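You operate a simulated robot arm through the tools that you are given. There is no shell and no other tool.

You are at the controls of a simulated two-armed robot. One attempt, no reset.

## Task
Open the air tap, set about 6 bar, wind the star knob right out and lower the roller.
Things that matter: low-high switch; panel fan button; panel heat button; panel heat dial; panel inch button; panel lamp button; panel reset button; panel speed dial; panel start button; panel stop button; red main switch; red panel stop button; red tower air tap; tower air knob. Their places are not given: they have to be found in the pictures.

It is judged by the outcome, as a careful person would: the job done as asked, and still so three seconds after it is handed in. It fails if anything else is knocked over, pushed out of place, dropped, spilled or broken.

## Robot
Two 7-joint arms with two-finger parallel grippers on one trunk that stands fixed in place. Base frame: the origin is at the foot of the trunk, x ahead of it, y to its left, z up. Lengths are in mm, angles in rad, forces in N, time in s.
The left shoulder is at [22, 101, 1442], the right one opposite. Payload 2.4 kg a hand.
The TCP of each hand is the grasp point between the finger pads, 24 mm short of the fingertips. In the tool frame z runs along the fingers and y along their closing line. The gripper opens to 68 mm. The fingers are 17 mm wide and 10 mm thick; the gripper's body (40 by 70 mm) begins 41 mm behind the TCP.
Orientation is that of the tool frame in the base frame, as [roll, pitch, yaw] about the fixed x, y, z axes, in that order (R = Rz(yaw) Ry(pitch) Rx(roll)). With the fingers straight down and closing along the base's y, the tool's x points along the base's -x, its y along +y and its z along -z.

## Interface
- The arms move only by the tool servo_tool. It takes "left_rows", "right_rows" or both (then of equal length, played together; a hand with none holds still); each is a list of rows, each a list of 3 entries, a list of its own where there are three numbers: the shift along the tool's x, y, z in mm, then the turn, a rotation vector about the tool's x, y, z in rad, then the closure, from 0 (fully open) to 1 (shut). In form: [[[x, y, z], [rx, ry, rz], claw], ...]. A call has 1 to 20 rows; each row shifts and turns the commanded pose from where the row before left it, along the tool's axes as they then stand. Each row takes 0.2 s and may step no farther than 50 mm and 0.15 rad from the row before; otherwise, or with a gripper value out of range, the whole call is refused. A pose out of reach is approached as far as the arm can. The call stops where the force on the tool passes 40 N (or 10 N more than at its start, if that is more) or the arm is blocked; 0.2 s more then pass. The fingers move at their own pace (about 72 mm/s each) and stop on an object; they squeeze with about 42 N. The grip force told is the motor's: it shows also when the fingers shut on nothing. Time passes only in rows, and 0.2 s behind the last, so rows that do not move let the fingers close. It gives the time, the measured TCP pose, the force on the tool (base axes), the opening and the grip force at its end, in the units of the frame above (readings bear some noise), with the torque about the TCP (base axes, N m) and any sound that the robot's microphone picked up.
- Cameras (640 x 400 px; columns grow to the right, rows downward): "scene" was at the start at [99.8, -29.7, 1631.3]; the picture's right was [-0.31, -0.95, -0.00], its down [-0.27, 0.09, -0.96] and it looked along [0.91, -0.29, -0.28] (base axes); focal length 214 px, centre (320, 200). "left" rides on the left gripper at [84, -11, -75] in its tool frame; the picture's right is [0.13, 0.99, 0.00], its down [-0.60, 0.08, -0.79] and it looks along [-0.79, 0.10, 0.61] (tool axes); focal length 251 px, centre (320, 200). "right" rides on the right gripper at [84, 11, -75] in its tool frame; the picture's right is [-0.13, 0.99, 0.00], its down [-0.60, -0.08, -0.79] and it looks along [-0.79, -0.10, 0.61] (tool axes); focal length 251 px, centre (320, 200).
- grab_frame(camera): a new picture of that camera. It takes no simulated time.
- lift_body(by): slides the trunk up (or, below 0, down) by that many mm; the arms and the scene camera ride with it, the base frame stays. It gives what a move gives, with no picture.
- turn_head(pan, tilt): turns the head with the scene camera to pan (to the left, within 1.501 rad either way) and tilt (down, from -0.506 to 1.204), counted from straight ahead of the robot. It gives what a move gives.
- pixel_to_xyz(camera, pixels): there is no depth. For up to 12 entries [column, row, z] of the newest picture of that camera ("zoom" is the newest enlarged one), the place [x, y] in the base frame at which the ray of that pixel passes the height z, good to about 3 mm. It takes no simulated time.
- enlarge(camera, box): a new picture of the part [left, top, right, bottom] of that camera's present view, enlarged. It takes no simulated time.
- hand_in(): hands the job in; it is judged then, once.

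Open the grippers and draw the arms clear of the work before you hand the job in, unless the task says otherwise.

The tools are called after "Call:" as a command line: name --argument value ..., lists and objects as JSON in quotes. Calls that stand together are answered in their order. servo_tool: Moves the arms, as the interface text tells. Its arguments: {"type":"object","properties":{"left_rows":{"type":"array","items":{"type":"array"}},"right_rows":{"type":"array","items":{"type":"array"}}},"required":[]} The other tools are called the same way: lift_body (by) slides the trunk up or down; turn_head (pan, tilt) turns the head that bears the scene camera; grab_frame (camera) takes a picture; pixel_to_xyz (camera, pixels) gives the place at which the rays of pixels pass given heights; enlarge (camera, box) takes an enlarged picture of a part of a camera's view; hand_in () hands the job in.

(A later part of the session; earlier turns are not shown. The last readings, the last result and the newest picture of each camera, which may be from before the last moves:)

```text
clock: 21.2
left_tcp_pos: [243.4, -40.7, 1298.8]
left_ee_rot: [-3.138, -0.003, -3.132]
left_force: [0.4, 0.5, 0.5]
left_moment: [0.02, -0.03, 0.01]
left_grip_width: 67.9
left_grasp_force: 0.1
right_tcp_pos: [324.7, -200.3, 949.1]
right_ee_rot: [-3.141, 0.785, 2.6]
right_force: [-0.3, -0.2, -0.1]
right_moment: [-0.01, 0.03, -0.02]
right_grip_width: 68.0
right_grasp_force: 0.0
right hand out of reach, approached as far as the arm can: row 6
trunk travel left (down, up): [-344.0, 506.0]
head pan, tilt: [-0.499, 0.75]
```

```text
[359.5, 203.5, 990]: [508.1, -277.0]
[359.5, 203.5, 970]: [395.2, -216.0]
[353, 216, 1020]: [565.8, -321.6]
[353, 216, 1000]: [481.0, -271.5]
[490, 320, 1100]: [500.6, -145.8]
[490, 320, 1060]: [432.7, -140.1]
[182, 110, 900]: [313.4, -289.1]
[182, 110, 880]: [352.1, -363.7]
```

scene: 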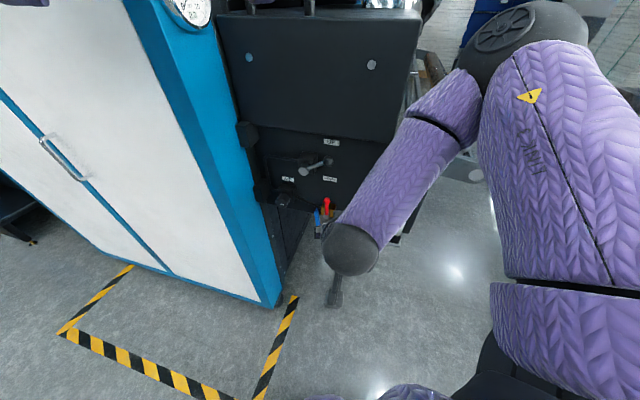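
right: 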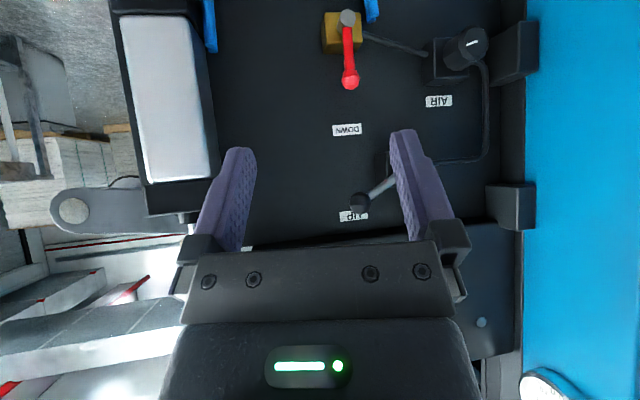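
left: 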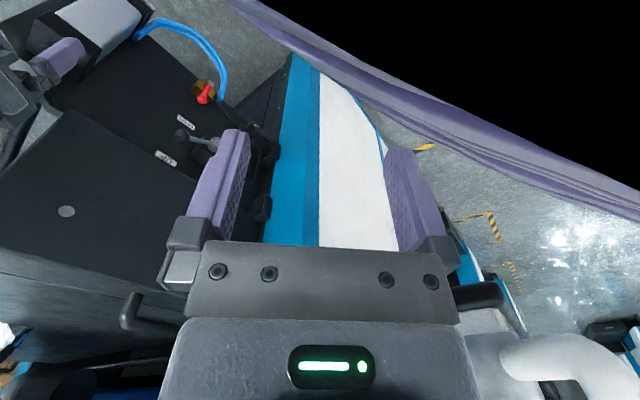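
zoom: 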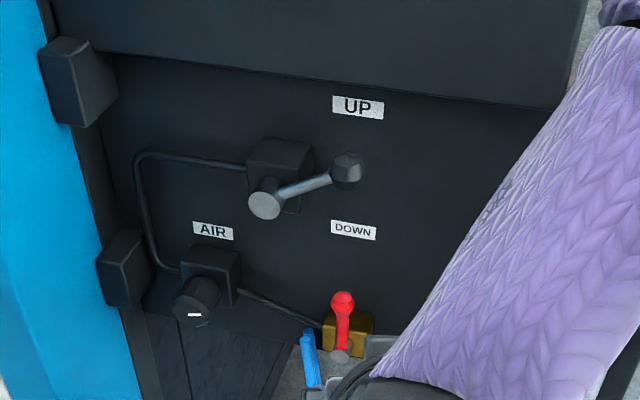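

With consistent triangulation the panel's inward normal is about (0.707,-0.707,0): DOWN (536,-305,895), UP (536,-306,1013), ball (496,-272,988), knob face (600,-167,815), tap lever (501→510,-277,783→844). I now measure the blue column edge and hinge blocks beside the knob.

Call:
pixel_to_xyz --camera "zoom" --pixels '[[88, 180, 1000], [88, 180, 800], [120, 320, 900], [120, 320, 700], [150, 300, 900], [150, 300, 800], [97, 262, 900], [97, 262, 800], [115, 90, 1000], [115, 90, 900]]'

Call:
pixel_to_xyz --camera "right" --pixels '[[525, 120, 900], [525, 120, 850], [502, 120, 900], [502, 120, 850], [538, 22, 850], [538, 22, 800], [538, 72, 900], [538, 72, 850], [493, 35, 850], [493, 35, 800]]'

Call:
enlarge --camera "right" --box '[400, 0, 640, 150]'

```text
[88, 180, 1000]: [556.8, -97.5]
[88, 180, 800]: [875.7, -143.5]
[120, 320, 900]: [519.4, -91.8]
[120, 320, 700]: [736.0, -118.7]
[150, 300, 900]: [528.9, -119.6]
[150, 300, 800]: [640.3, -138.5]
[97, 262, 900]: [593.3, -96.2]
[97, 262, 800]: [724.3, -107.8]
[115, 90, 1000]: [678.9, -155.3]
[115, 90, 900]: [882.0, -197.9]
```

```text
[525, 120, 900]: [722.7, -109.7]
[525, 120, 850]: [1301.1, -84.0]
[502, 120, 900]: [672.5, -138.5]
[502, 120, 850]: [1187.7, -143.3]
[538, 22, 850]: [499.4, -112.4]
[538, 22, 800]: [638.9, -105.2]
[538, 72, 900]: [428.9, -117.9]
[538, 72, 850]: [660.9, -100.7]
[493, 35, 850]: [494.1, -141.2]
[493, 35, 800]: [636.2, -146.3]
```

```text
2.67 times, centred on (520, 75) of right
```

zoom: 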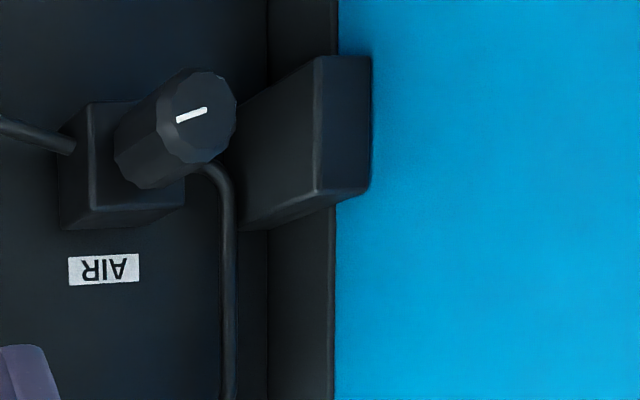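

Blue face is only ~46 mm proud of the panel at t≥228 and the hinge block is ~40 mm clear of the knob, so a straight approach is feasible. I lower the trunk another 150 mm to give the right arm better reach.

Call:
lift_body --by -75

Call:
lift_body --by -75

Call:
grab_frame --camera "scene"

Call:
grab_frame --camera "left"

```text
clock: 22.3
left_tcp_pos: [242.4, -39.5, 1223.6]
left_ee_rot: [-3.139, -0.003, -3.132]
left_force: [-0.7, -0.4, 0.0]
left_moment: [-0.03, -0.01, -0.04]
left_grip_width: 68.1
left_grasp_force: 0.1
right_tcp_pos: [327.6, -199.1, 861.8]
right_ee_rot: [-3.111, 0.75, 2.621]
right_force: [0.0, 0.5, 0.3]
right_moment: [0.01, 0.01, 0.0]
right_grip_width: 67.9
right_grasp_force: 0.2
trunk travel left (down, up): [-269.0, 581.0]
head pan, tilt: [-0.499, 0.75]
```

```text
clock: 23.5
left_tcp_pos: [248.7, -40.2, 1146.1]
left_ee_rot: [-3.136, -0.017, -3.131]
left_force: [-0.1, -0.3, -0.1]
left_moment: [0.02, 0.02, 0.07]
left_grip_width: 68.1
left_grasp_force: 0.1
right_tcp_pos: [330.8, -199.6, 771.7]
right_ee_rot: [-3.078, 0.705, 2.645]
right_force: [0.2, -0.6, 0.1]
right_moment: [0.0, -0.01, 0.0]
right_grip_width: 67.9
right_grasp_force: 0.3
trunk travel left (down, up): [-194.0, 656.0]
head pan, tilt: [-0.499, 0.75]
```

```text
taken
```

scene: 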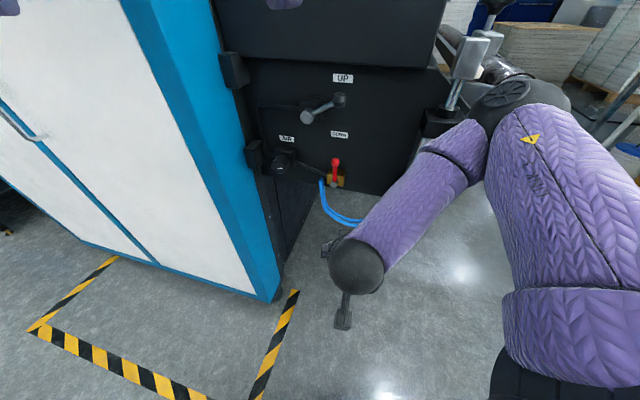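

```text
taken
```

left: 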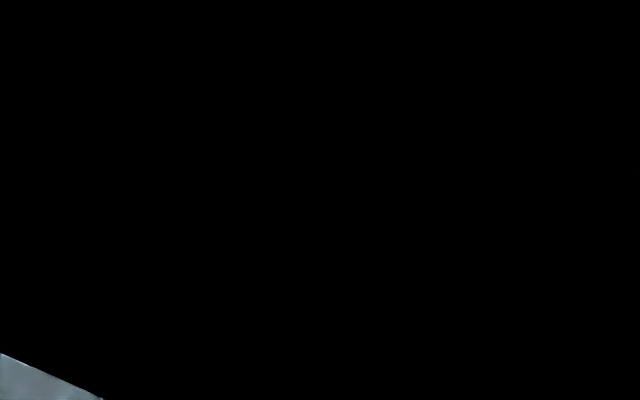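

Both arms were near a folded limit, so poses drifted slightly and the left camera is inside its own sleeve. I lower the left hand 60 mm and move it 25 mm forward to unfold it, and query the cabinet's floor line.

Call:
servo_tool --left_rows '[[[-5, -5, 15], [0, 0, 0], 0], [[-5, -5, 15], [0, 0, 0], 0], [[-5, -5, 15], [0, 0, 0], 0], [[-10, -5, 15], [0, 0, 0], 0]]'

Call:
pixel_to_xyz --camera "scene" --pixels '[[272, 302, 0], [255, 295, 50], [160, 264, 50], [80, 240, 50], [230, 180, 900], [180, 0, 900]]'

Call:
grab_frame --camera "left"

```text
clock: 24.5
left_tcp_pos: [275.0, -62.7, 1084.7]
left_ee_rot: [-3.137, -0.016, -3.134]
left_force: [-0.4, -0.3, -0.4]
left_moment: [-0.02, -0.01, 0.02]
left_grip_width: 67.9
left_grasp_force: 0.0
right_tcp_pos: [329.9, -198.9, 771.9]
right_ee_rot: [-3.078, 0.704, 2.641]
right_force: [-1.0, 0.6, -1.0]
right_moment: [0.01, -0.03, 0.0]
right_grip_width: 67.9
right_grasp_force: 0.0
trunk travel left (down, up): [-194.0, 656.0]
head pan, tilt: [-0.499, 0.75]
```

```text
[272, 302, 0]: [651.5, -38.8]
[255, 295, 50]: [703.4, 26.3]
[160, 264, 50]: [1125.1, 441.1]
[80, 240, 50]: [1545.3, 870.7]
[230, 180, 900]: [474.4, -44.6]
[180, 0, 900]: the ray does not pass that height
```

```text
taken
```

left: 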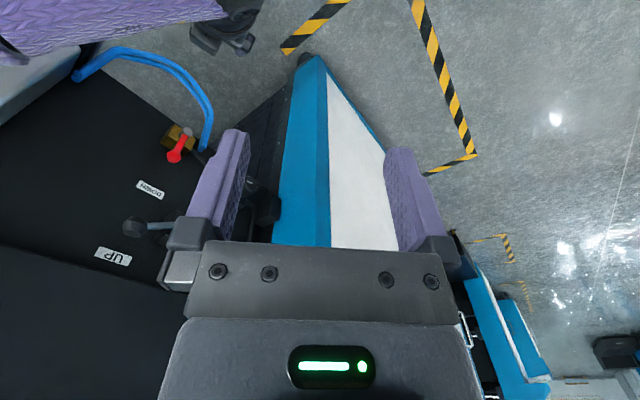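

The cabinet face runs parallel to the panel at n≈-115 beyond t≈270, so the workspace before the panel is free. I square the right tool to the panel (yaw -45°, 45° down).

Call:
servo_tool --right_rows '[[[0, 0, 0], [-0.064, -0.08, 0], 0], [[0, 0, 0], [0.102, 0, 0.102], 0], [[0, 0, 0], [0.102, 0, 0.102], 0]]'

```text
clock: 25.3
left_tcp_pos: [275.8, -62.1, 1084.9]
left_ee_rot: [-3.137, -0.018, -3.132]
left_force: [-0.5, 0.4, 0.6]
left_moment: [-0.02, 0.0, 0.01]
left_grip_width: 68.1
left_grasp_force: 0.0
right_tcp_pos: [337.6, -199.1, 766.8]
right_ee_rot: [-3.137, 0.783, 2.359]
right_force: [0.1, -0.3, -0.3]
right_moment: [-0.01, -0.01, 0.01]
right_grip_width: 67.8
right_grasp_force: 0.1
right hand out of reach, approached as far as the arm can: row 1
trunk travel left (down, up): [-194.0, 656.0]
head pan, tilt: [-0.499, 0.75]
```

Now I move the right hand to a standoff right of the tap lever (about (432,-268,850)), closing the fingers.

Call:
servo_tool --right_rows '[[[-28, 3.6, 4.6], [0, 0, 0], 1], [[-28, 3.6, 4.6], [0, 0, 0], 1], [[-28, 3.6, 4.6], [0, 0, 0], 1], [[-28, 3.6, 4.6], [0, 0, 0], 1], [[-28, 3.6, 4.6], [0, 0, 0], 1]]'

Call:
grab_frame --camera "right"

Call:
grab_frame --camera "scene"

Call:
grab_frame --camera "left"

```text
clock: 26.5
left_tcp_pos: [275.0, -63.2, 1084.2]
left_ee_rot: [-3.138, -0.018, -3.132]
left_force: [0.8, 1.0, -0.2]
left_moment: [0.01, 0.0, 0.0]
left_grip_width: 68.1
left_grasp_force: 0.1
right_tcp_pos: [433.4, -267.7, 850.4]
right_ee_rot: [-3.14, 0.784, 2.36]
right_force: [1.1, 0.2, 0.8]
right_moment: [-0.01, 0.0, 0.0]
right_grip_width: 0.0
right_grasp_force: 23.5
trunk travel left (down, up): [-194.0, 656.0]
head pan, tilt: [-0.499, 0.75]
```

```text
taken
```

right: 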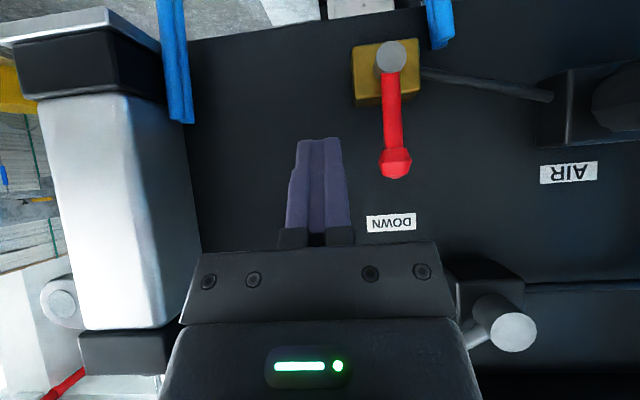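

```text
taken
```

scene: 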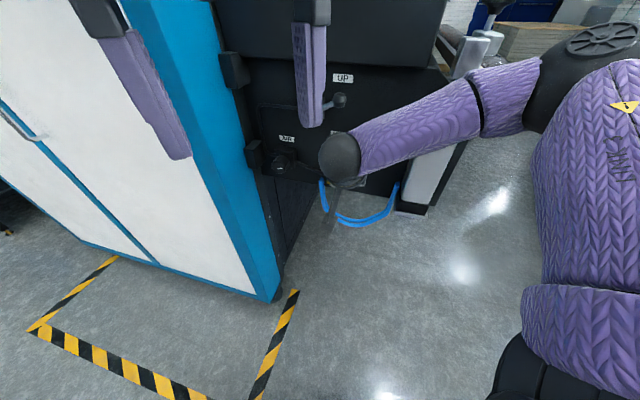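

```text
taken
```

left: 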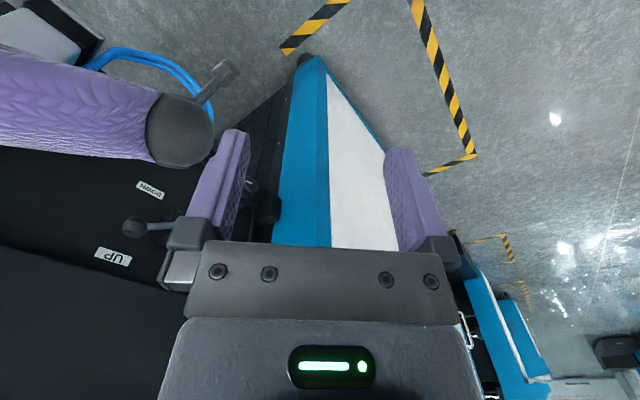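

The view (upside-down) shows the closed fingers right of the tap lever (ball at (395,163), pivot (391,57)). I verify depth estimates with rays from this position before pushing.

Call:
pixel_to_xyz --camera "right" --pixels '[[395, 163, 850], [395, 163, 840], [395, 163, 845], [391, 57, 785], [391, 57, 780], [391, 222, 895], [568, 173, 866], [320, 140, 833]]'

Call:
enlarge --camera "right" --box '[280, 0, 480, 230]'

```text
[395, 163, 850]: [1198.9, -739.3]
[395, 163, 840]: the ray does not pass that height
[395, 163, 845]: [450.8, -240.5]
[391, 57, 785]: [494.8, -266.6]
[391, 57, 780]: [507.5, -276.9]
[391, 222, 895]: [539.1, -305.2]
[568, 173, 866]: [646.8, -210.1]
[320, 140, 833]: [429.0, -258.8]
```

```text
1.74 times, centred on (380, 115) of right
```

zoom: 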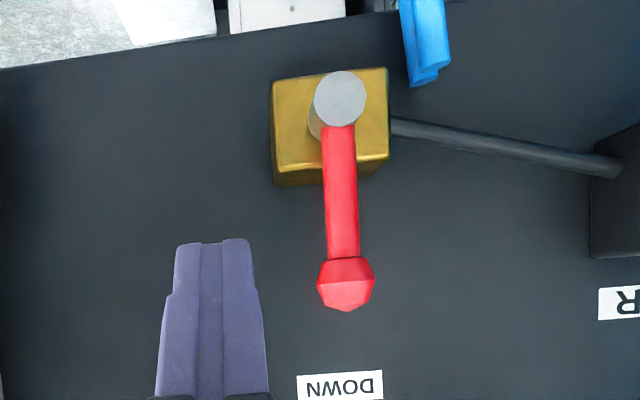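

Depths agree. I insert the fingertips to the right of the tap lever (n≈-55, t≈-32, z≈845), not touching yet.

Call:
servo_tool --right_rows '[[[-9, 4.6, 9], [0, 0, 0], 1], [[-9, 4.6, 13], [0, 0, 0], 1], [[-9.5, 4.6, 13], [0, 0, 0], 1]]'

Call:
grab_frame --camera "right"

```text
clock: 27.3
left_tcp_pos: [273.8, -62.8, 1085.3]
left_ee_rot: [-3.137, -0.016, -3.133]
left_force: [-0.1, 0.4, -0.2]
left_moment: [0.02, -0.02, -0.02]
left_grip_width: 68.2
left_grasp_force: 0.0
right_tcp_pos: [473.9, -288.8, 844.7]
right_ee_rot: [-3.14, 0.786, 2.362]
right_force: [0.6, 0.5, 0.3]
right_moment: [-0.01, 0.0, -0.03]
right_grip_width: 0.0
right_grasp_force: 23.5
trunk travel left (down, up): [-194.0, 656.0]
head pan, tilt: [-0.499, 0.75]
```

```text
taken
```

right: 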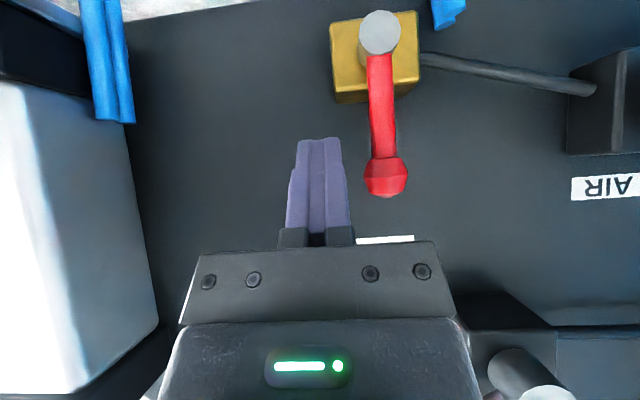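

The fingertips (318,145) are level with the lever's upper part, ~18 mm to its right side. I push gently toward the left (+t), the anticlockwise "open" direction, and watch force and sound.

Call:
servo_tool --right_rows '[[[0, 6, 0], [0, 0, 0], 1], [[0, 6, 0], [0, 0, 0], 1], [[0, 5, 0], [0, 0, 0], 1], [[0, 4, 0], [0, 0, 0], 1]]'

Call:
grab_frame --camera "right"

```text
clock: 28.3
left_tcp_pos: [271.6, -62.8, 1085.8]
left_ee_rot: [-3.14, -0.012, -3.129]
left_force: [-0.1, 0.0, -0.6]
left_moment: [0.04, 0.03, 0.0]
left_grip_width: 67.9
left_grasp_force: 0.1
right_tcp_pos: [483.7, -280.1, 845.0]
right_ee_rot: [-3.128, 0.786, 2.348]
right_force: [-35.1, -26.1, 10.4]
right_moment: [0.01, -0.16, -0.42]
right_grip_width: 0.0
right_grasp_force: 23.3
trunk travel left (down, up): [-194.0, 656.0]
head pan, tilt: [-0.499, 0.75]
stopped in row 4 (right hand): the force on the tool passed its limit at 43 N (the readings are from after the stop); the commanded pose is now the measured one
```

```text
taken
```

right: 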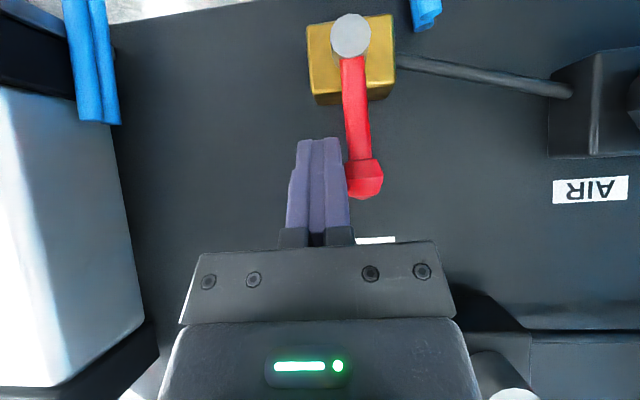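

Blocked at once at 43 N with the lever hardly moved, so it is against its stop that way. I back off, go round to the lever's left side.

Call:
servo_tool --right_rows '[[[0, -10, 0], [0, 0, 0], 1], [[0, 0, -25], [0, 0, 0], 1], [[0, 0, -25], [0, 0, 0], 1], [[0, 22, 0], [0, 0, 0], 1], [[0, 22, 0], [0, 0, 0], 1], [[0, 22, 0], [0, 0, 0], 1], [[0, 0, 25], [0, 0, 0], 1], [[0, 0, 25], [0, 0, 0], 1]]'

Call:
grab_frame --camera "right"

```text
clock: 30.1
left_tcp_pos: [275.0, -62.3, 1084.6]
left_ee_rot: [-3.137, -0.018, -3.129]
left_force: [0.0, -1.2, 0.0]
left_moment: [0.02, 0.01, -0.01]
left_grip_width: 68.0
left_grasp_force: 0.1
right_tcp_pos: [529.6, -235.4, 844.7]
right_ee_rot: [-3.129, 0.784, 2.357]
right_force: [0.4, 0.3, -0.9]
right_moment: [-0.01, 0.04, 0.01]
right_grip_width: 0.0
right_grasp_force: 23.2
trunk travel left (down, up): [-194.0, 656.0]
head pan, tilt: [-0.499, 0.75]
```

```text
taken
```

right: 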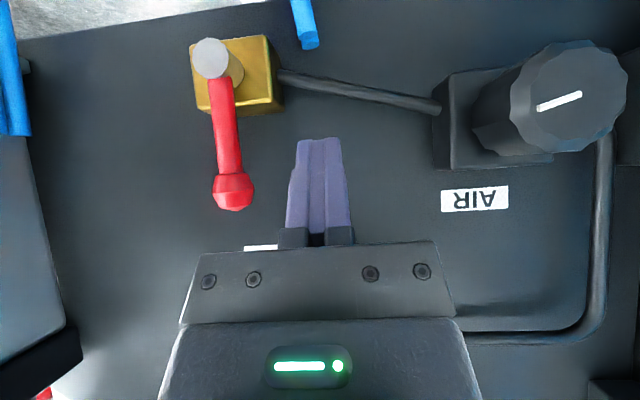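

Now the fingers are on the lever's left (lever ball at (232,192), fingers (318,180)). I push toward the right gently and watch.

Call:
servo_tool --right_rows '[[[0, -10, 0], [0, 0, 0], 1], [[0, -10, 0], [0, 0, 0], 1], [[0, -7, 0], [0, 0, 0], 1], [[0, -5, 0], [0, 0, 0], 1], [[0, -4, 0], [0, 0, 0], 1], [[0, -4, 0], [0, 0, 0], 1]]'

Call:
grab_frame --camera "right"

```text
clock: 31.5
left_tcp_pos: [275.0, -61.6, 1084.4]
left_ee_rot: [-3.137, -0.017, -3.13]
left_force: [0.8, -0.4, -0.5]
left_moment: [0.0, 0.01, 0.03]
left_grip_width: 67.9
left_grasp_force: 0.0
right_tcp_pos: [500.1, -263.5, 844.8]
right_ee_rot: [-3.129, 0.785, 2.36]
right_force: [2.8, 1.2, 0.8]
right_moment: [0.0, 0.0, 0.02]
right_grip_width: 0.1
right_grasp_force: 23.8
trunk travel left (down, up): [-194.0, 656.0]
head pan, tilt: [-0.499, 0.75]
```

```text
taken
```

right: 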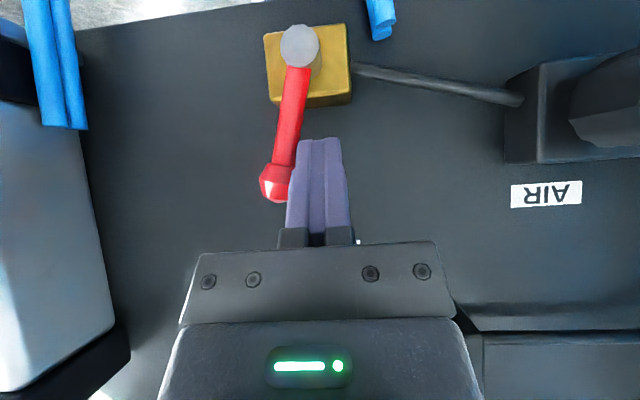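

The lever turns this way freely (about 3 N). I continue along the arc to the right and down to complete the quarter turn.

Call:
servo_tool --right_rows '[[[0, -7.8, 0], [0, 0, 0], 1], [[0, -7.8, 0], [0, 0, 0], 1], [[2.1, -11.2, 2.1], [0, 0, 0], 1], [[4.2, -11.1, 4.2], [0, 0, 0], 1], [[4.2, -6.4, 4.2], [0, 0, 0], 1], [[4.2, -5.6, 4.2], [0, 0, 0], 1], [[3.5, -2.9, 3.5], [0, 0, 0], 1], [[3.5, -2.2, 3.5], [0, 0, 0], 1]]'

Call:
grab_frame --camera "right"

```text
clock: 33.3
left_tcp_pos: [275.1, -60.3, 1084.9]
left_ee_rot: [-3.137, -0.016, -3.129]
left_force: [0.4, 0.4, 0.3]
left_moment: [0.02, 0.0, -0.02]
left_grip_width: 68.1
left_grasp_force: 0.2
right_tcp_pos: [461.6, -302.2, 815.0]
right_ee_rot: [-3.133, 0.787, 2.359]
right_force: [3.9, 0.6, 9.9]
right_moment: [-0.14, -0.1, 0.07]
right_grip_width: 0.0
right_grasp_force: 23.3
trunk travel left (down, up): [-194.0, 656.0]
head pan, tilt: [-0.499, 0.75]
```

```text
taken
```

right: 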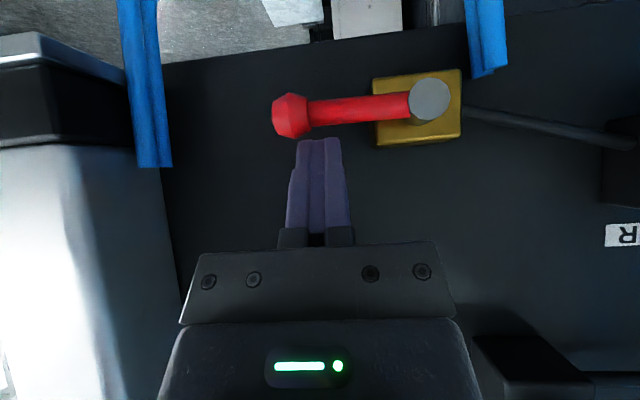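

The tap lever is now almost horizontal (ball (290,115), pivot (430,97)), about 2° short of level. I press down a few more mm to be sure it is at its stop.

Call:
servo_tool --right_rows '[[[1.4, 0, 1.4], [0, 0, 0], 1], [[1.4, 0, 1.4], [0, 0, 0], 1], [[1.4, 0, 1.4], [0, 0, 0], 1]]'

Call:
grab_frame --camera "right"

```text
clock: 34.0
left_tcp_pos: [273.6, -61.2, 1085.0]
left_ee_rot: [-3.135, -0.015, -3.13]
left_force: [0.3, -0.2, -0.5]
left_moment: [-0.01, -0.01, 0.0]
left_grip_width: 68.2
left_grasp_force: 0.1
right_tcp_pos: [460.3, -302.6, 814.1]
right_ee_rot: [-3.136, 0.797, 2.352]
right_force: [-10.2, 5.3, 24.3]
right_moment: [-0.25, 0.15, -0.14]
right_grip_width: 0.0
right_grasp_force: 23.8
trunk travel left (down, up): [-194.0, 656.0]
head pan, tilt: [-0.499, 0.75]
stopped in row 3 (right hand): the force on the tool passed its limit at 43 N (the readings are from after the stop); the commanded pose is now the measured one
```

```text
taken
```

right: 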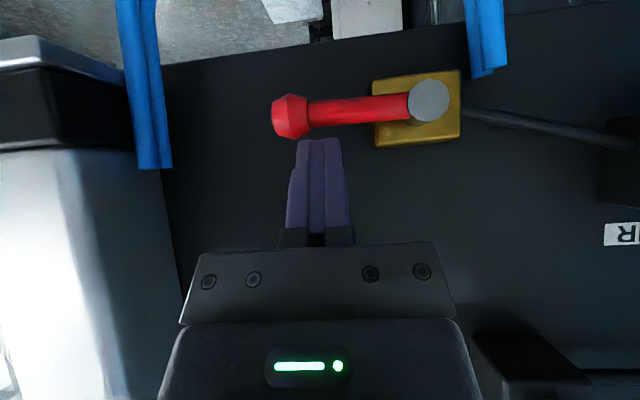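

The tap is at its stop (solid 43 N), fully across: open. I withdraw the hand and look up at the gauge with the head.

Call:
servo_tool --right_rows '[[[-5, 0, -5], [0, 0, 0], 1], [[0, 0, -30], [0, 0, 0], 1], [[0, 0, -30], [0, 0, 0], 1], [[0, 0, -30], [0, 0, 0], 0.5]]'

Call:
turn_head --pan -0.2 --tilt -0.1

Call:
grab_frame --camera "scene"

Call:
grab_frame --camera "right"

```text
clock: 35.0
left_tcp_pos: [274.6, -61.7, 1084.7]
left_ee_rot: [-3.136, -0.018, -3.129]
left_force: [0.0, -0.7, 0.4]
left_moment: [0.01, 0.02, -0.02]
left_grip_width: 68.2
left_grasp_force: 0.0
right_tcp_pos: [416.1, -258.0, 882.6]
right_ee_rot: [-3.133, 0.791, 2.356]
right_force: [-0.3, -0.2, 0.5]
right_moment: [0.0, 0.0, -0.03]
right_grip_width: 34.1
right_grasp_force: 0.0
trunk travel left (down, up): [-194.0, 656.0]
head pan, tilt: [-0.499, 0.75]
```

```text
clock: 36.2
left_tcp_pos: [275.2, -62.4, 1085.1]
left_ee_rot: [-3.137, -0.018, -3.128]
left_force: [0.6, 0.6, 0.3]
left_moment: [0.02, 0.0, -0.02]
left_grip_width: 67.8
left_grasp_force: 0.0
right_tcp_pos: [417.6, -258.7, 881.2]
right_ee_rot: [-3.132, 0.793, 2.356]
right_force: [-0.9, 0.3, 0.7]
right_moment: [-0.02, 0.01, 0.01]
right_grip_width: 33.6
right_grasp_force: 0.0
trunk travel left (down, up): [-194.0, 656.0]
head pan, tilt: [-0.201, -0.099]
```

```text
taken
```

scene: 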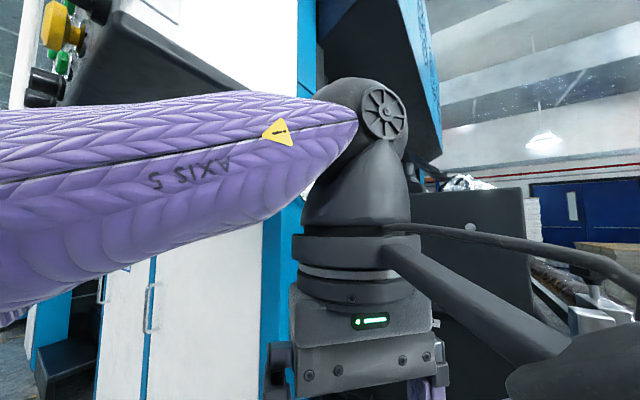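

```text
taken
```

right: 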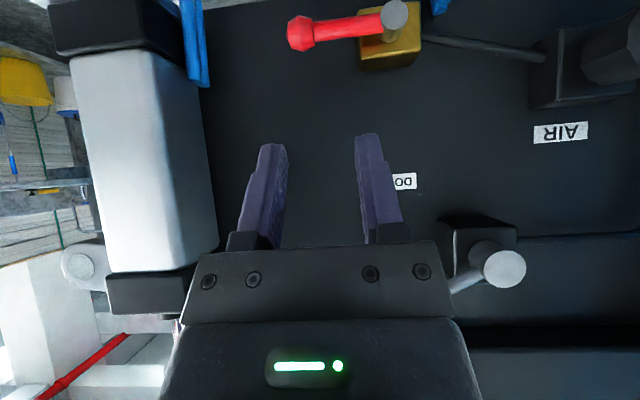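

The left forearm hides the gauge. I lower the left hand 150 mm and shift it 110 mm to its own side, well clear of the cabinet (≥300 mm).

Call:
servo_tool --left_rows '[[[0, 0, 25], [0, 0, 0], 0], [[0, 0, 25], [0, 0, 0], 0], [[0, 0, 25], [0, 0, 0], 0], [[0, 20, 25], [0, 0, 0], 0], [[0, 20, 25], [0, 0, 0], 0], [[0, 20, 25], [0, 0, 0], 0], [[0, 25, 0], [0, 0, 0], 0], [[0, 25, 0], [0, 0, 0], 0]]'

Call:
grab_frame --camera "scene"

Call:
grab_frame --camera "left"

```text
clock: 38.0
left_tcp_pos: [273.7, 48.7, 933.9]
left_ee_rot: [-3.137, -0.02, -3.13]
left_force: [0.4, -0.2, 0.4]
left_moment: [0.0, 0.0, 0.01]
left_grip_width: 68.1
left_grasp_force: 0.1
right_tcp_pos: [416.4, -259.0, 882.9]
right_ee_rot: [-3.133, 0.792, 2.354]
right_force: [0.0, -0.1, 0.4]
right_moment: [-0.02, 0.01, 0.0]
right_grip_width: 34.2
right_grasp_force: 0.2
trunk travel left (down, up): [-194.0, 656.0]
head pan, tilt: [-0.201, -0.099]
```

```text
taken
```

scene: 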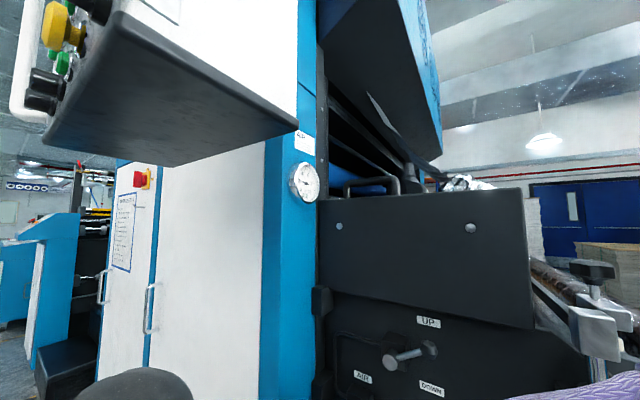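

```text
taken
```

left: 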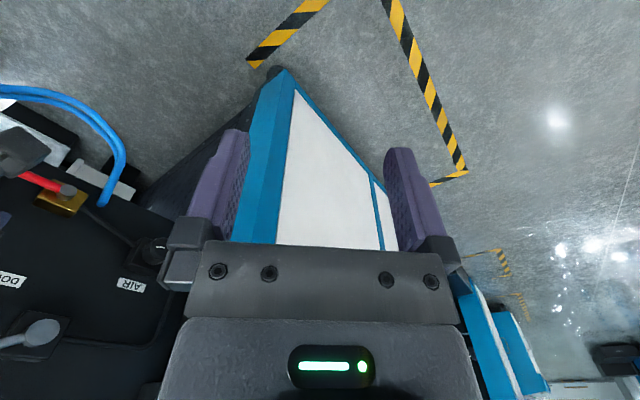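

Clear view now: gauge at (304,182), lever at (410,355), and the star knob at (593,268) standing on a block with a vertical axis. I zoom on the gauge and the star knob.

Call:
enlarge --camera "scene" --box '[270, 150, 340, 215]'

Call:
enlarge --camera "scene" --box '[500, 220, 640, 370]'

```text
6.15 times, centred on (305, 182) of scene
```

zoom: 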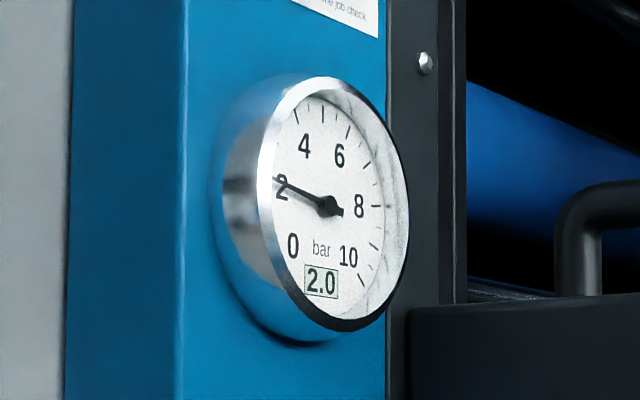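

```text
2.67 times, centred on (570, 295) of scene
```

zoom: 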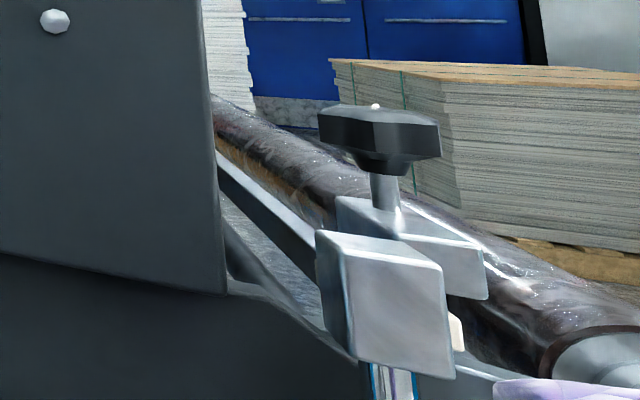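

Tap is open: gauge now reads 2.0 bar. I bring the right tool to horizontal, pointing along the panel normal, with the gripper open, to grasp the AIR knob.

Call:
servo_tool --right_rows '[[[0, 0, 0], [0, -0.13, 0], 0], [[0, 0, 0], [0, -0.13, 0], 0], [[0, 0, 0], [0, -0.13, 0], 0], [[0, 0, 0], [0, -0.13, 0], 0], [[0, 0, 0], [0, -0.13, 0], 0], [[0, 0, 0], [0, -0.129, 0], 0]]'

Call:
grab_frame --camera "right"

Call:
turn_head --pan -0.4 --tilt 0.4

Call:
grab_frame --camera "scene"

```text
clock: 39.4
left_tcp_pos: [273.5, 47.4, 935.1]
left_ee_rot: [-3.138, -0.017, -3.13]
left_force: [-0.4, -0.2, -0.3]
left_moment: [0.02, 0.01, 0.02]
left_grip_width: 68.0
left_grasp_force: 0.0
right_tcp_pos: [417.6, -259.7, 883.1]
right_ee_rot: [-1.488, 1.565, -2.281]
right_force: [0.1, 0.0, 0.1]
right_moment: [0.02, 0.0, -0.02]
right_grip_width: 68.1
right_grasp_force: 0.1
trunk travel left (down, up): [-194.0, 656.0]
head pan, tilt: [-0.201, -0.099]
```

```text
taken
```

right: 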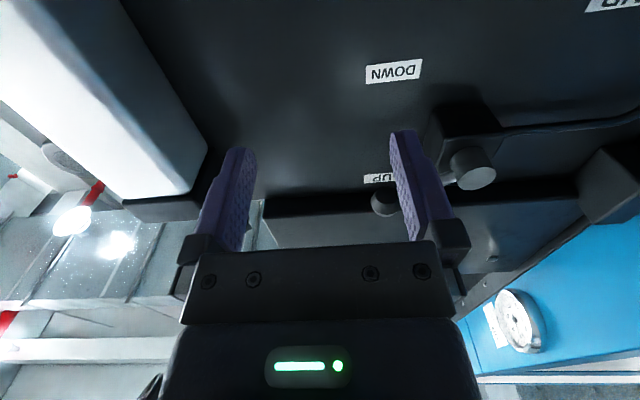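

```text
clock: 40.3
left_tcp_pos: [273.2, 47.5, 933.8]
left_ee_rot: [-3.136, -0.017, -3.13]
left_force: [0.4, 0.3, 0.4]
left_moment: [0.05, 0.01, -0.02]
left_grip_width: 67.9
left_grasp_force: 0.1
right_tcp_pos: [419.1, -259.7, 881.9]
right_ee_rot: [-1.963, 1.563, -2.755]
right_force: [0.1, -0.3, -0.7]
right_moment: [0.0, -0.01, 0.01]
right_grip_width: 67.6
right_grasp_force: 0.0
trunk travel left (down, up): [-194.0, 656.0]
head pan, tilt: [-0.4, 0.4]
```

```text
taken
```

scene: 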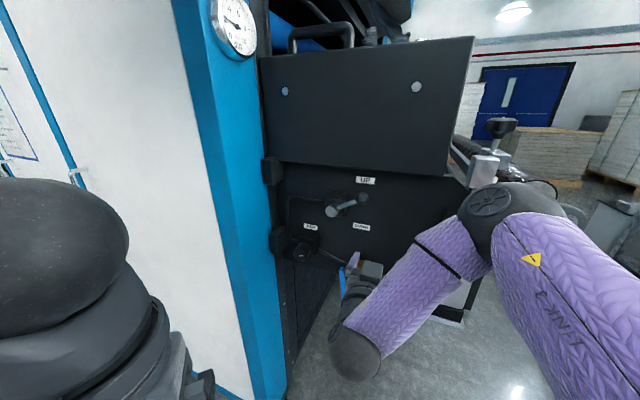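

The tool is level and the scene view shows gauge (232,28), knob (298,248) and the hand together. I zoom on the knob to refine its position before moving.

Call:
enlarge --camera "scene" --box '[260, 190, 380, 290]'

Call:
pixel_to_xyz --camera "scene" --pixels '[[299, 249, 830], [299, 249, 810], [299, 249, 800]]'

```text
4.00 times, centred on (320, 240) of scene
```

zoom: 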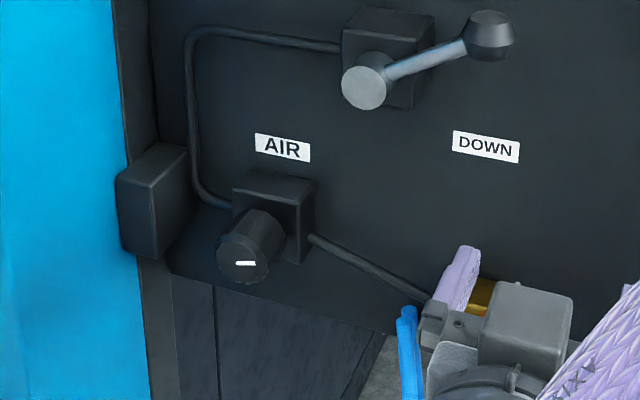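

```text
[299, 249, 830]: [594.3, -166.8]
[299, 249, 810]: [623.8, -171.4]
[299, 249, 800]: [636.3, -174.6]
```

I query the knob's face centre in this zoom (244,259) and the block top, to get its height and lateral position.

Call:
pixel_to_xyz --camera "zoom" --pixels '[[243, 259, 840], [243, 259, 820], [243, 259, 810], [262, 225, 830], [262, 225, 820], [217, 255, 820], [270, 262, 820], [240, 284, 800]]'

```text
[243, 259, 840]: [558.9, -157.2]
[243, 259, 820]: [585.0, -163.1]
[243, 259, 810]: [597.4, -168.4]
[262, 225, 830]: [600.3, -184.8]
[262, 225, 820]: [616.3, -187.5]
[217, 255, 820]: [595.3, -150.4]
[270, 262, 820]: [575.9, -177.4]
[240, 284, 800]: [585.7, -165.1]
```

Knob axis refined to t≈141, z≈813, face at n≈-57, diameter ≈38 mm. I move the open gripper in front of it (standoff n≈-120).

Call:
servo_tool --right_rows '[[[35, 0, -2], [0, 0, 0], 0], [[34, 0, -2], [0, 0, 0], 0], [[0, 38.4, 0], [0, 0, 0], 0], [[0, 38.4, 0], [0, 0, 0], 0], [[0, 38.4, 0], [0, 0, 0], 0], [[0, 38.4, 0], [0, 0, 0], 0], [[0, 38.4, 0], [0, 0, 0], 0]]'

Call:
grab_frame --camera "right"

Call:
grab_frame --camera "scene"

Call:
grab_frame --camera "left"

```text
clock: 41.9
left_tcp_pos: [274.1, 47.7, 933.3]
left_ee_rot: [-3.135, -0.018, -3.13]
left_force: [0.7, 0.2, 0.4]
left_moment: [0.02, -0.01, -0.02]
left_grip_width: 67.9
left_grasp_force: 0.0
right_tcp_pos: [501.6, -234.2, 899.7]
right_ee_rot: [-1.753, 1.564, -2.545]
right_force: [-0.3, 0.3, -0.4]
right_moment: [-0.02, 0.01, 0.0]
right_grip_width: 68.0
right_grasp_force: 0.1
right hand out of reach, approached as far as the arm can: row 1, 2, 3, 4, 5, 6, 7
trunk travel left (down, up): [-194.0, 656.0]
head pan, tilt: [-0.4, 0.4]
```

```text
taken
```

right: 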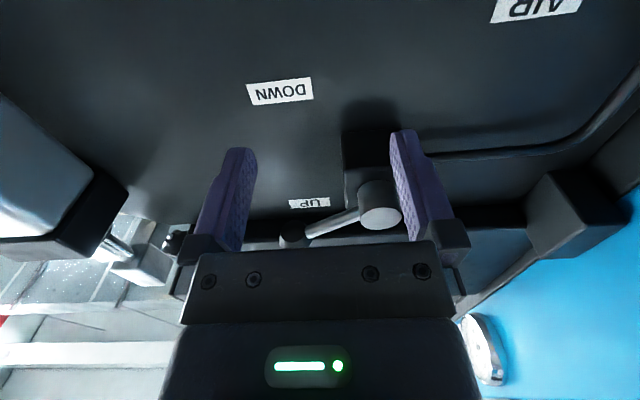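

```text
taken
```

scene: 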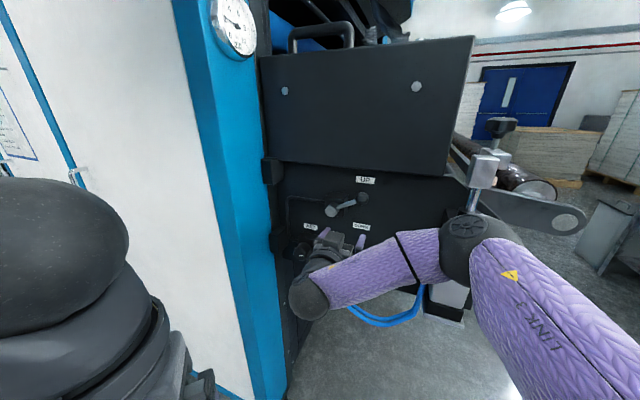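

```text
taken
```

left: 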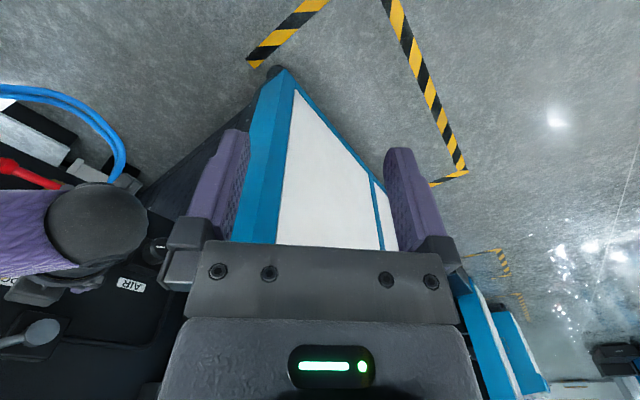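

The right arm cannot point that way so far left (it stopped at (502,-234,900)). The left arm suits this approach better, so I retract the right hand first: straight back, then to its own side.

Call:
servo_tool --right_rows '[[[0, 0, -30], [0, 0, 0], 0], [[0, 0, -30], [0, 0, 0], 0], [[0, -30, 0], [0, 0.13, 0], 0], [[0, -30, 0], [0, 0.13, 0], 0], [[0, -30, 0], [0, 0.13, 0], 0], [[0, -30, 0], [0, 0.13, 0], 0], [[0, -30, 0], [0, 0.13, 0], 0], [[0, -30, 0], [0, 0.13, 0], 0]]'

Call:
grab_frame --camera "right"

Call:
grab_frame --camera "scene"

```text
clock: 43.7
left_tcp_pos: [272.9, 47.0, 933.9]
left_ee_rot: [-3.138, -0.018, -3.129]
left_force: [0.7, 0.2, 0.1]
left_moment: [-0.05, -0.03, 0.0]
left_grip_width: 67.8
left_grasp_force: 0.1
right_tcp_pos: [343.0, -341.2, 905.0]
right_ee_rot: [-3.135, 0.787, 2.356]
right_force: [0.4, -0.4, 0.1]
right_moment: [0.0, -0.01, 0.01]
right_grip_width: 67.8
right_grasp_force: 0.0
right hand out of reach, approached as far as the arm can: row 1, 2
trunk travel left (down, up): [-194.0, 656.0]
head pan, tilt: [-0.4, 0.4]
```

```text
taken
```

right: 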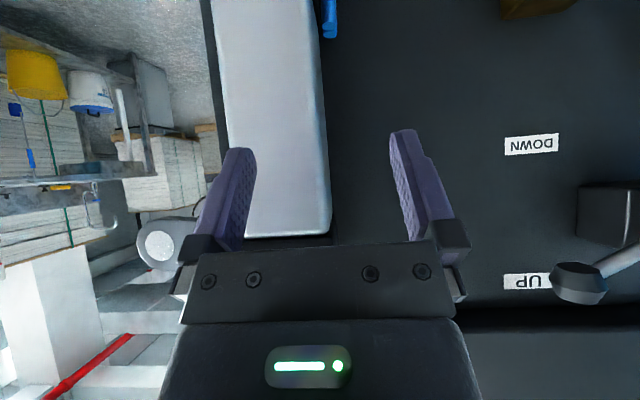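

```text
taken
```

scene: 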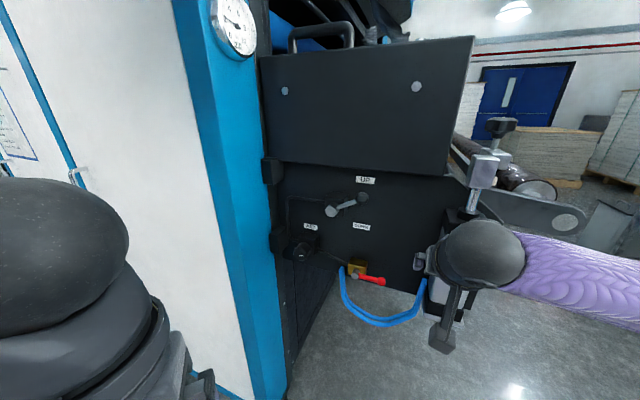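

Right arm is parked at (343,-341,905). Now I bring the left hand forward to about (480,-60,880) and yaw it -45°.

Call:
servo_tool --left_rows '[[[-34.5, -17.8, 9], [0, 0, 0], 0], [[-34.5, -17.8, 9], [0, 0, 0], 0], [[-34.5, -17.8, 9], [0, 0, 0], 0], [[-34.5, -17.8, 9], [0, 0, 0], 0], [[-34.5, -17.8, 9], [0, 0, 0], 0], [[-34.5, -17.8, 9], [0, 0, 0], 0], [[0, 0, 0], [0, 0, 0.131], 0], [[0, 0, 0], [0, 0, 0.131], 0], [[0, 0, 0], [0, 0, 0.131], 0], [[0, 0, 0], [0, 0, 0.131], 0], [[0, 0, 0], [0, 0, 0.131], 0], [[0, 0, 0], [0, 0, 0.131], 0]]'

Call:
grab_frame --camera "left"

Call:
grab_frame --camera "scene"

```text
clock: 46.3
left_tcp_pos: [464.5, -50.7, 877.9]
left_ee_rot: [-3.125, -0.009, 2.497]
left_force: [-0.1, -0.3, -0.2]
left_moment: [-0.04, 0.0, 0.03]
left_grip_width: 68.0
left_grasp_force: 0.0
left hand out of reach, approached as far as the arm can: row 6, 11, 12
right_tcp_pos: [344.3, -340.0, 905.5]
right_ee_rot: [-3.133, 0.791, 2.354]
right_force: [-0.3, 0.5, -0.1]
right_moment: [0.0, -0.02, 0.0]
right_grip_width: 68.2
right_grasp_force: 0.1
trunk travel left (down, up): [-194.0, 656.0]
head pan, tilt: [-0.4, 0.4]
```

```text
taken
```

left: 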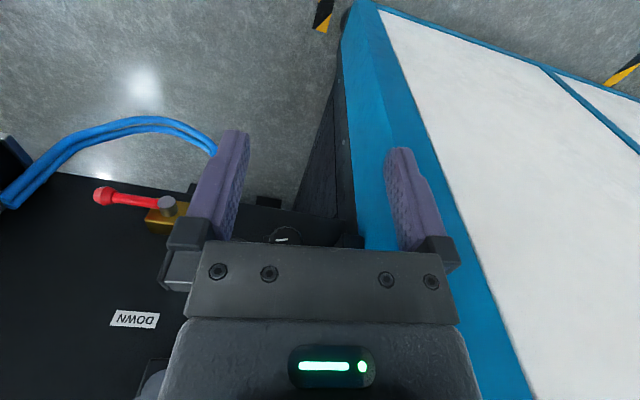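

```text
taken
```

scene: 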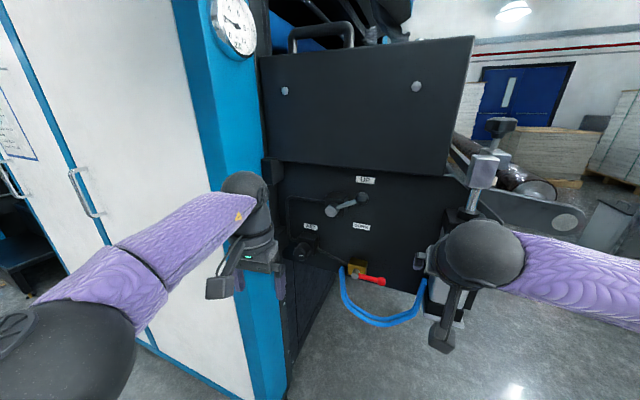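

The hand is near its reach limit pointing down, but pitching level brings the wrist closer. I pitch the left tool level in 12 rows, keeping the TCP.

Call:
servo_tool --left_rows '[[[0, 0, 0], [0, -0.131, 0], 0], [[0, 0, 0], [0, -0.131, 0], 0], [[0, 0, 0], [0, -0.131, 0], 0], [[0, 0, 0], [0, -0.131, 0], 0], [[0, 0, 0], [0, -0.131, 0], 0], [[0, 0, 0], [0, -0.131, 0], 0]]'

Call:
grab_frame --camera "left"

Call:
grab_frame --camera "scene"

```text
clock: 47.7
left_tcp_pos: [464.9, -50.8, 877.7]
left_ee_rot: [-3.123, 0.777, 2.514]
left_force: [0.1, -0.1, -0.6]
left_moment: [-0.04, 0.01, 0.01]
left_grip_width: 67.8
left_grasp_force: 0.1
right_tcp_pos: [344.3, -341.0, 905.6]
right_ee_rot: [-3.135, 0.792, 2.355]
right_force: [-0.1, -0.6, 0.3]
right_moment: [-0.01, 0.01, 0.01]
right_grip_width: 68.0
right_grasp_force: 0.1
trunk travel left (down, up): [-194.0, 656.0]
head pan, tilt: [-0.4, 0.4]
```

```text
taken
```

left: 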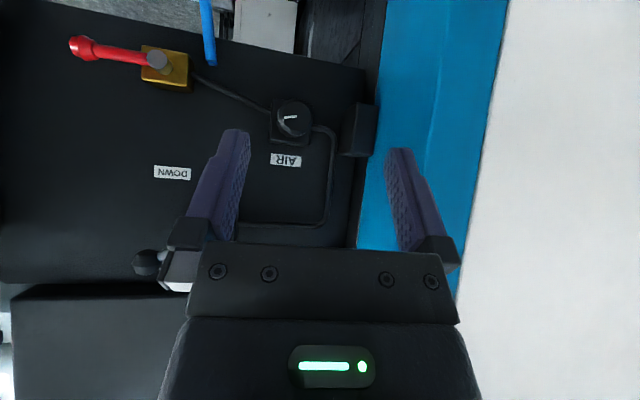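

```text
taken
```

scene: 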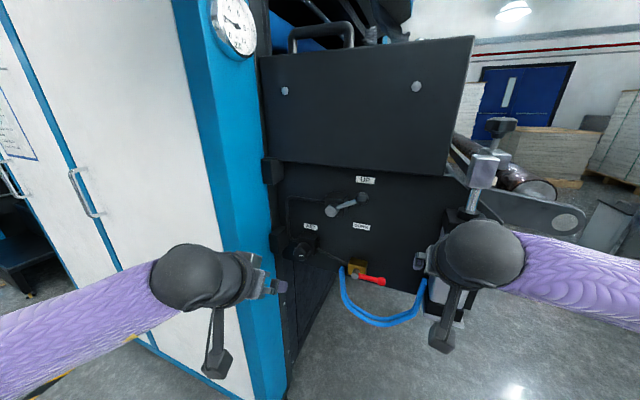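

The left camera now sees the knob's face at (293,118). I finish the yaw (-0.15 rad about base z) and triangulate from here.

Call:
pixel_to_xyz --camera "left" --pixels '[[293, 119, 820], [293, 119, 810], [286, 160, 870], [286, 160, 860], [172, 172, 900], [172, 172, 890]]'

Call:
enlarge --camera "left" --box '[240, 70, 400, 190]'

```text
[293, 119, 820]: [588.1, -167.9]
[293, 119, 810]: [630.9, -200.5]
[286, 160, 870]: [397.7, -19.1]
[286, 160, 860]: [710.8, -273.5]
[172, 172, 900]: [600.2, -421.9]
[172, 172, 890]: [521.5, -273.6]
```

```text
3.33 times, centred on (320, 130) of left
```

zoom: 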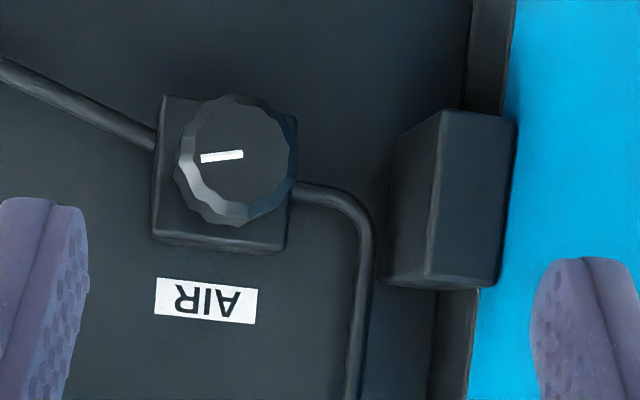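

I apply the yaw correction and the remaining pitch so the left tool points along the panel normal, then re-measure.

Call:
pixel_to_xyz --camera "left" --pixels '[[296, 115.6, 820], [296, 115.6, 810], [296, 115.6, 815]]'

Call:
servo_tool --left_rows '[[[0, 0, 0], [0.0555, 0, 0.0565], 0], [[0, 0, 0], [0.0555, 0, 0.0565], 0], [[0, 0, 0], [-0.018, -0.132, 0], 0], [[0, 0, 0], [0, -0.132, 0], 0], [[0, 0, 0], [0, -0.132, 0], 0], [[0, 0, 0], [0, -0.132, 0], 0], [[0, 0, 0], [0, -0.132, 0], 0], [[0, 0, 0], [0, -0.132, 0], 0]]'

Call:
grab_frame --camera "left"

Call:
grab_frame --camera "scene"

```text
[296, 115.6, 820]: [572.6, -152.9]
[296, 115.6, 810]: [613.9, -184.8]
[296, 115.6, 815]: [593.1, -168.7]
```

```text
clock: 49.5
left_tcp_pos: [464.9, -50.0, 878.0]
left_ee_rot: [-0.08, 1.57, -0.863]
left_force: [-1.3, 0.1, 0.6]
left_moment: [0.01, 0.01, 0.01]
left_grip_width: 68.2
left_grasp_force: 0.0
right_tcp_pos: [343.6, -341.1, 905.7]
right_ee_rot: [-3.133, 0.79, 2.355]
right_force: [-0.4, -0.8, -0.9]
right_moment: [0.02, 0.03, 0.01]
right_grip_width: 68.1
right_grasp_force: 0.1
trunk travel left (down, up): [-194.0, 656.0]
head pan, tilt: [-0.4, 0.4]
```

```text
taken
```

left: 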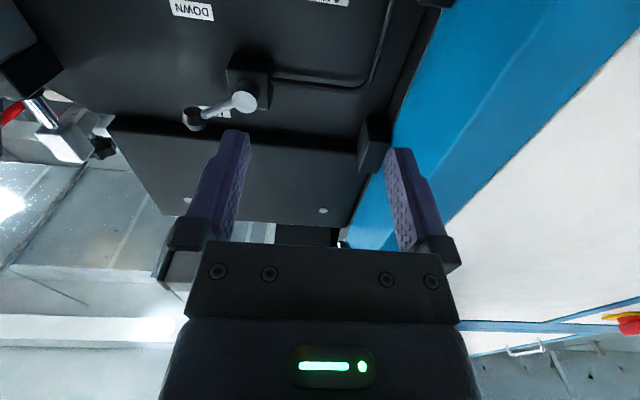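

```text
taken
```

scene: 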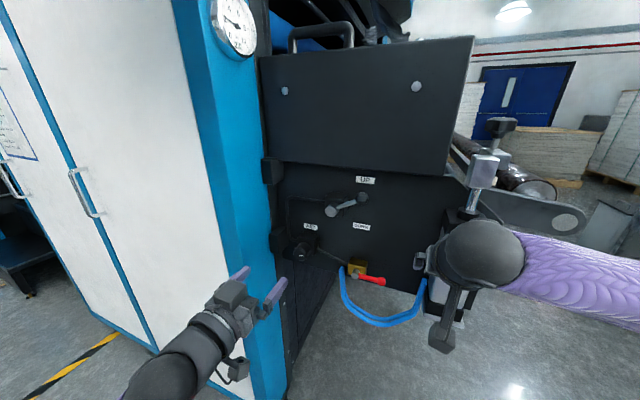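

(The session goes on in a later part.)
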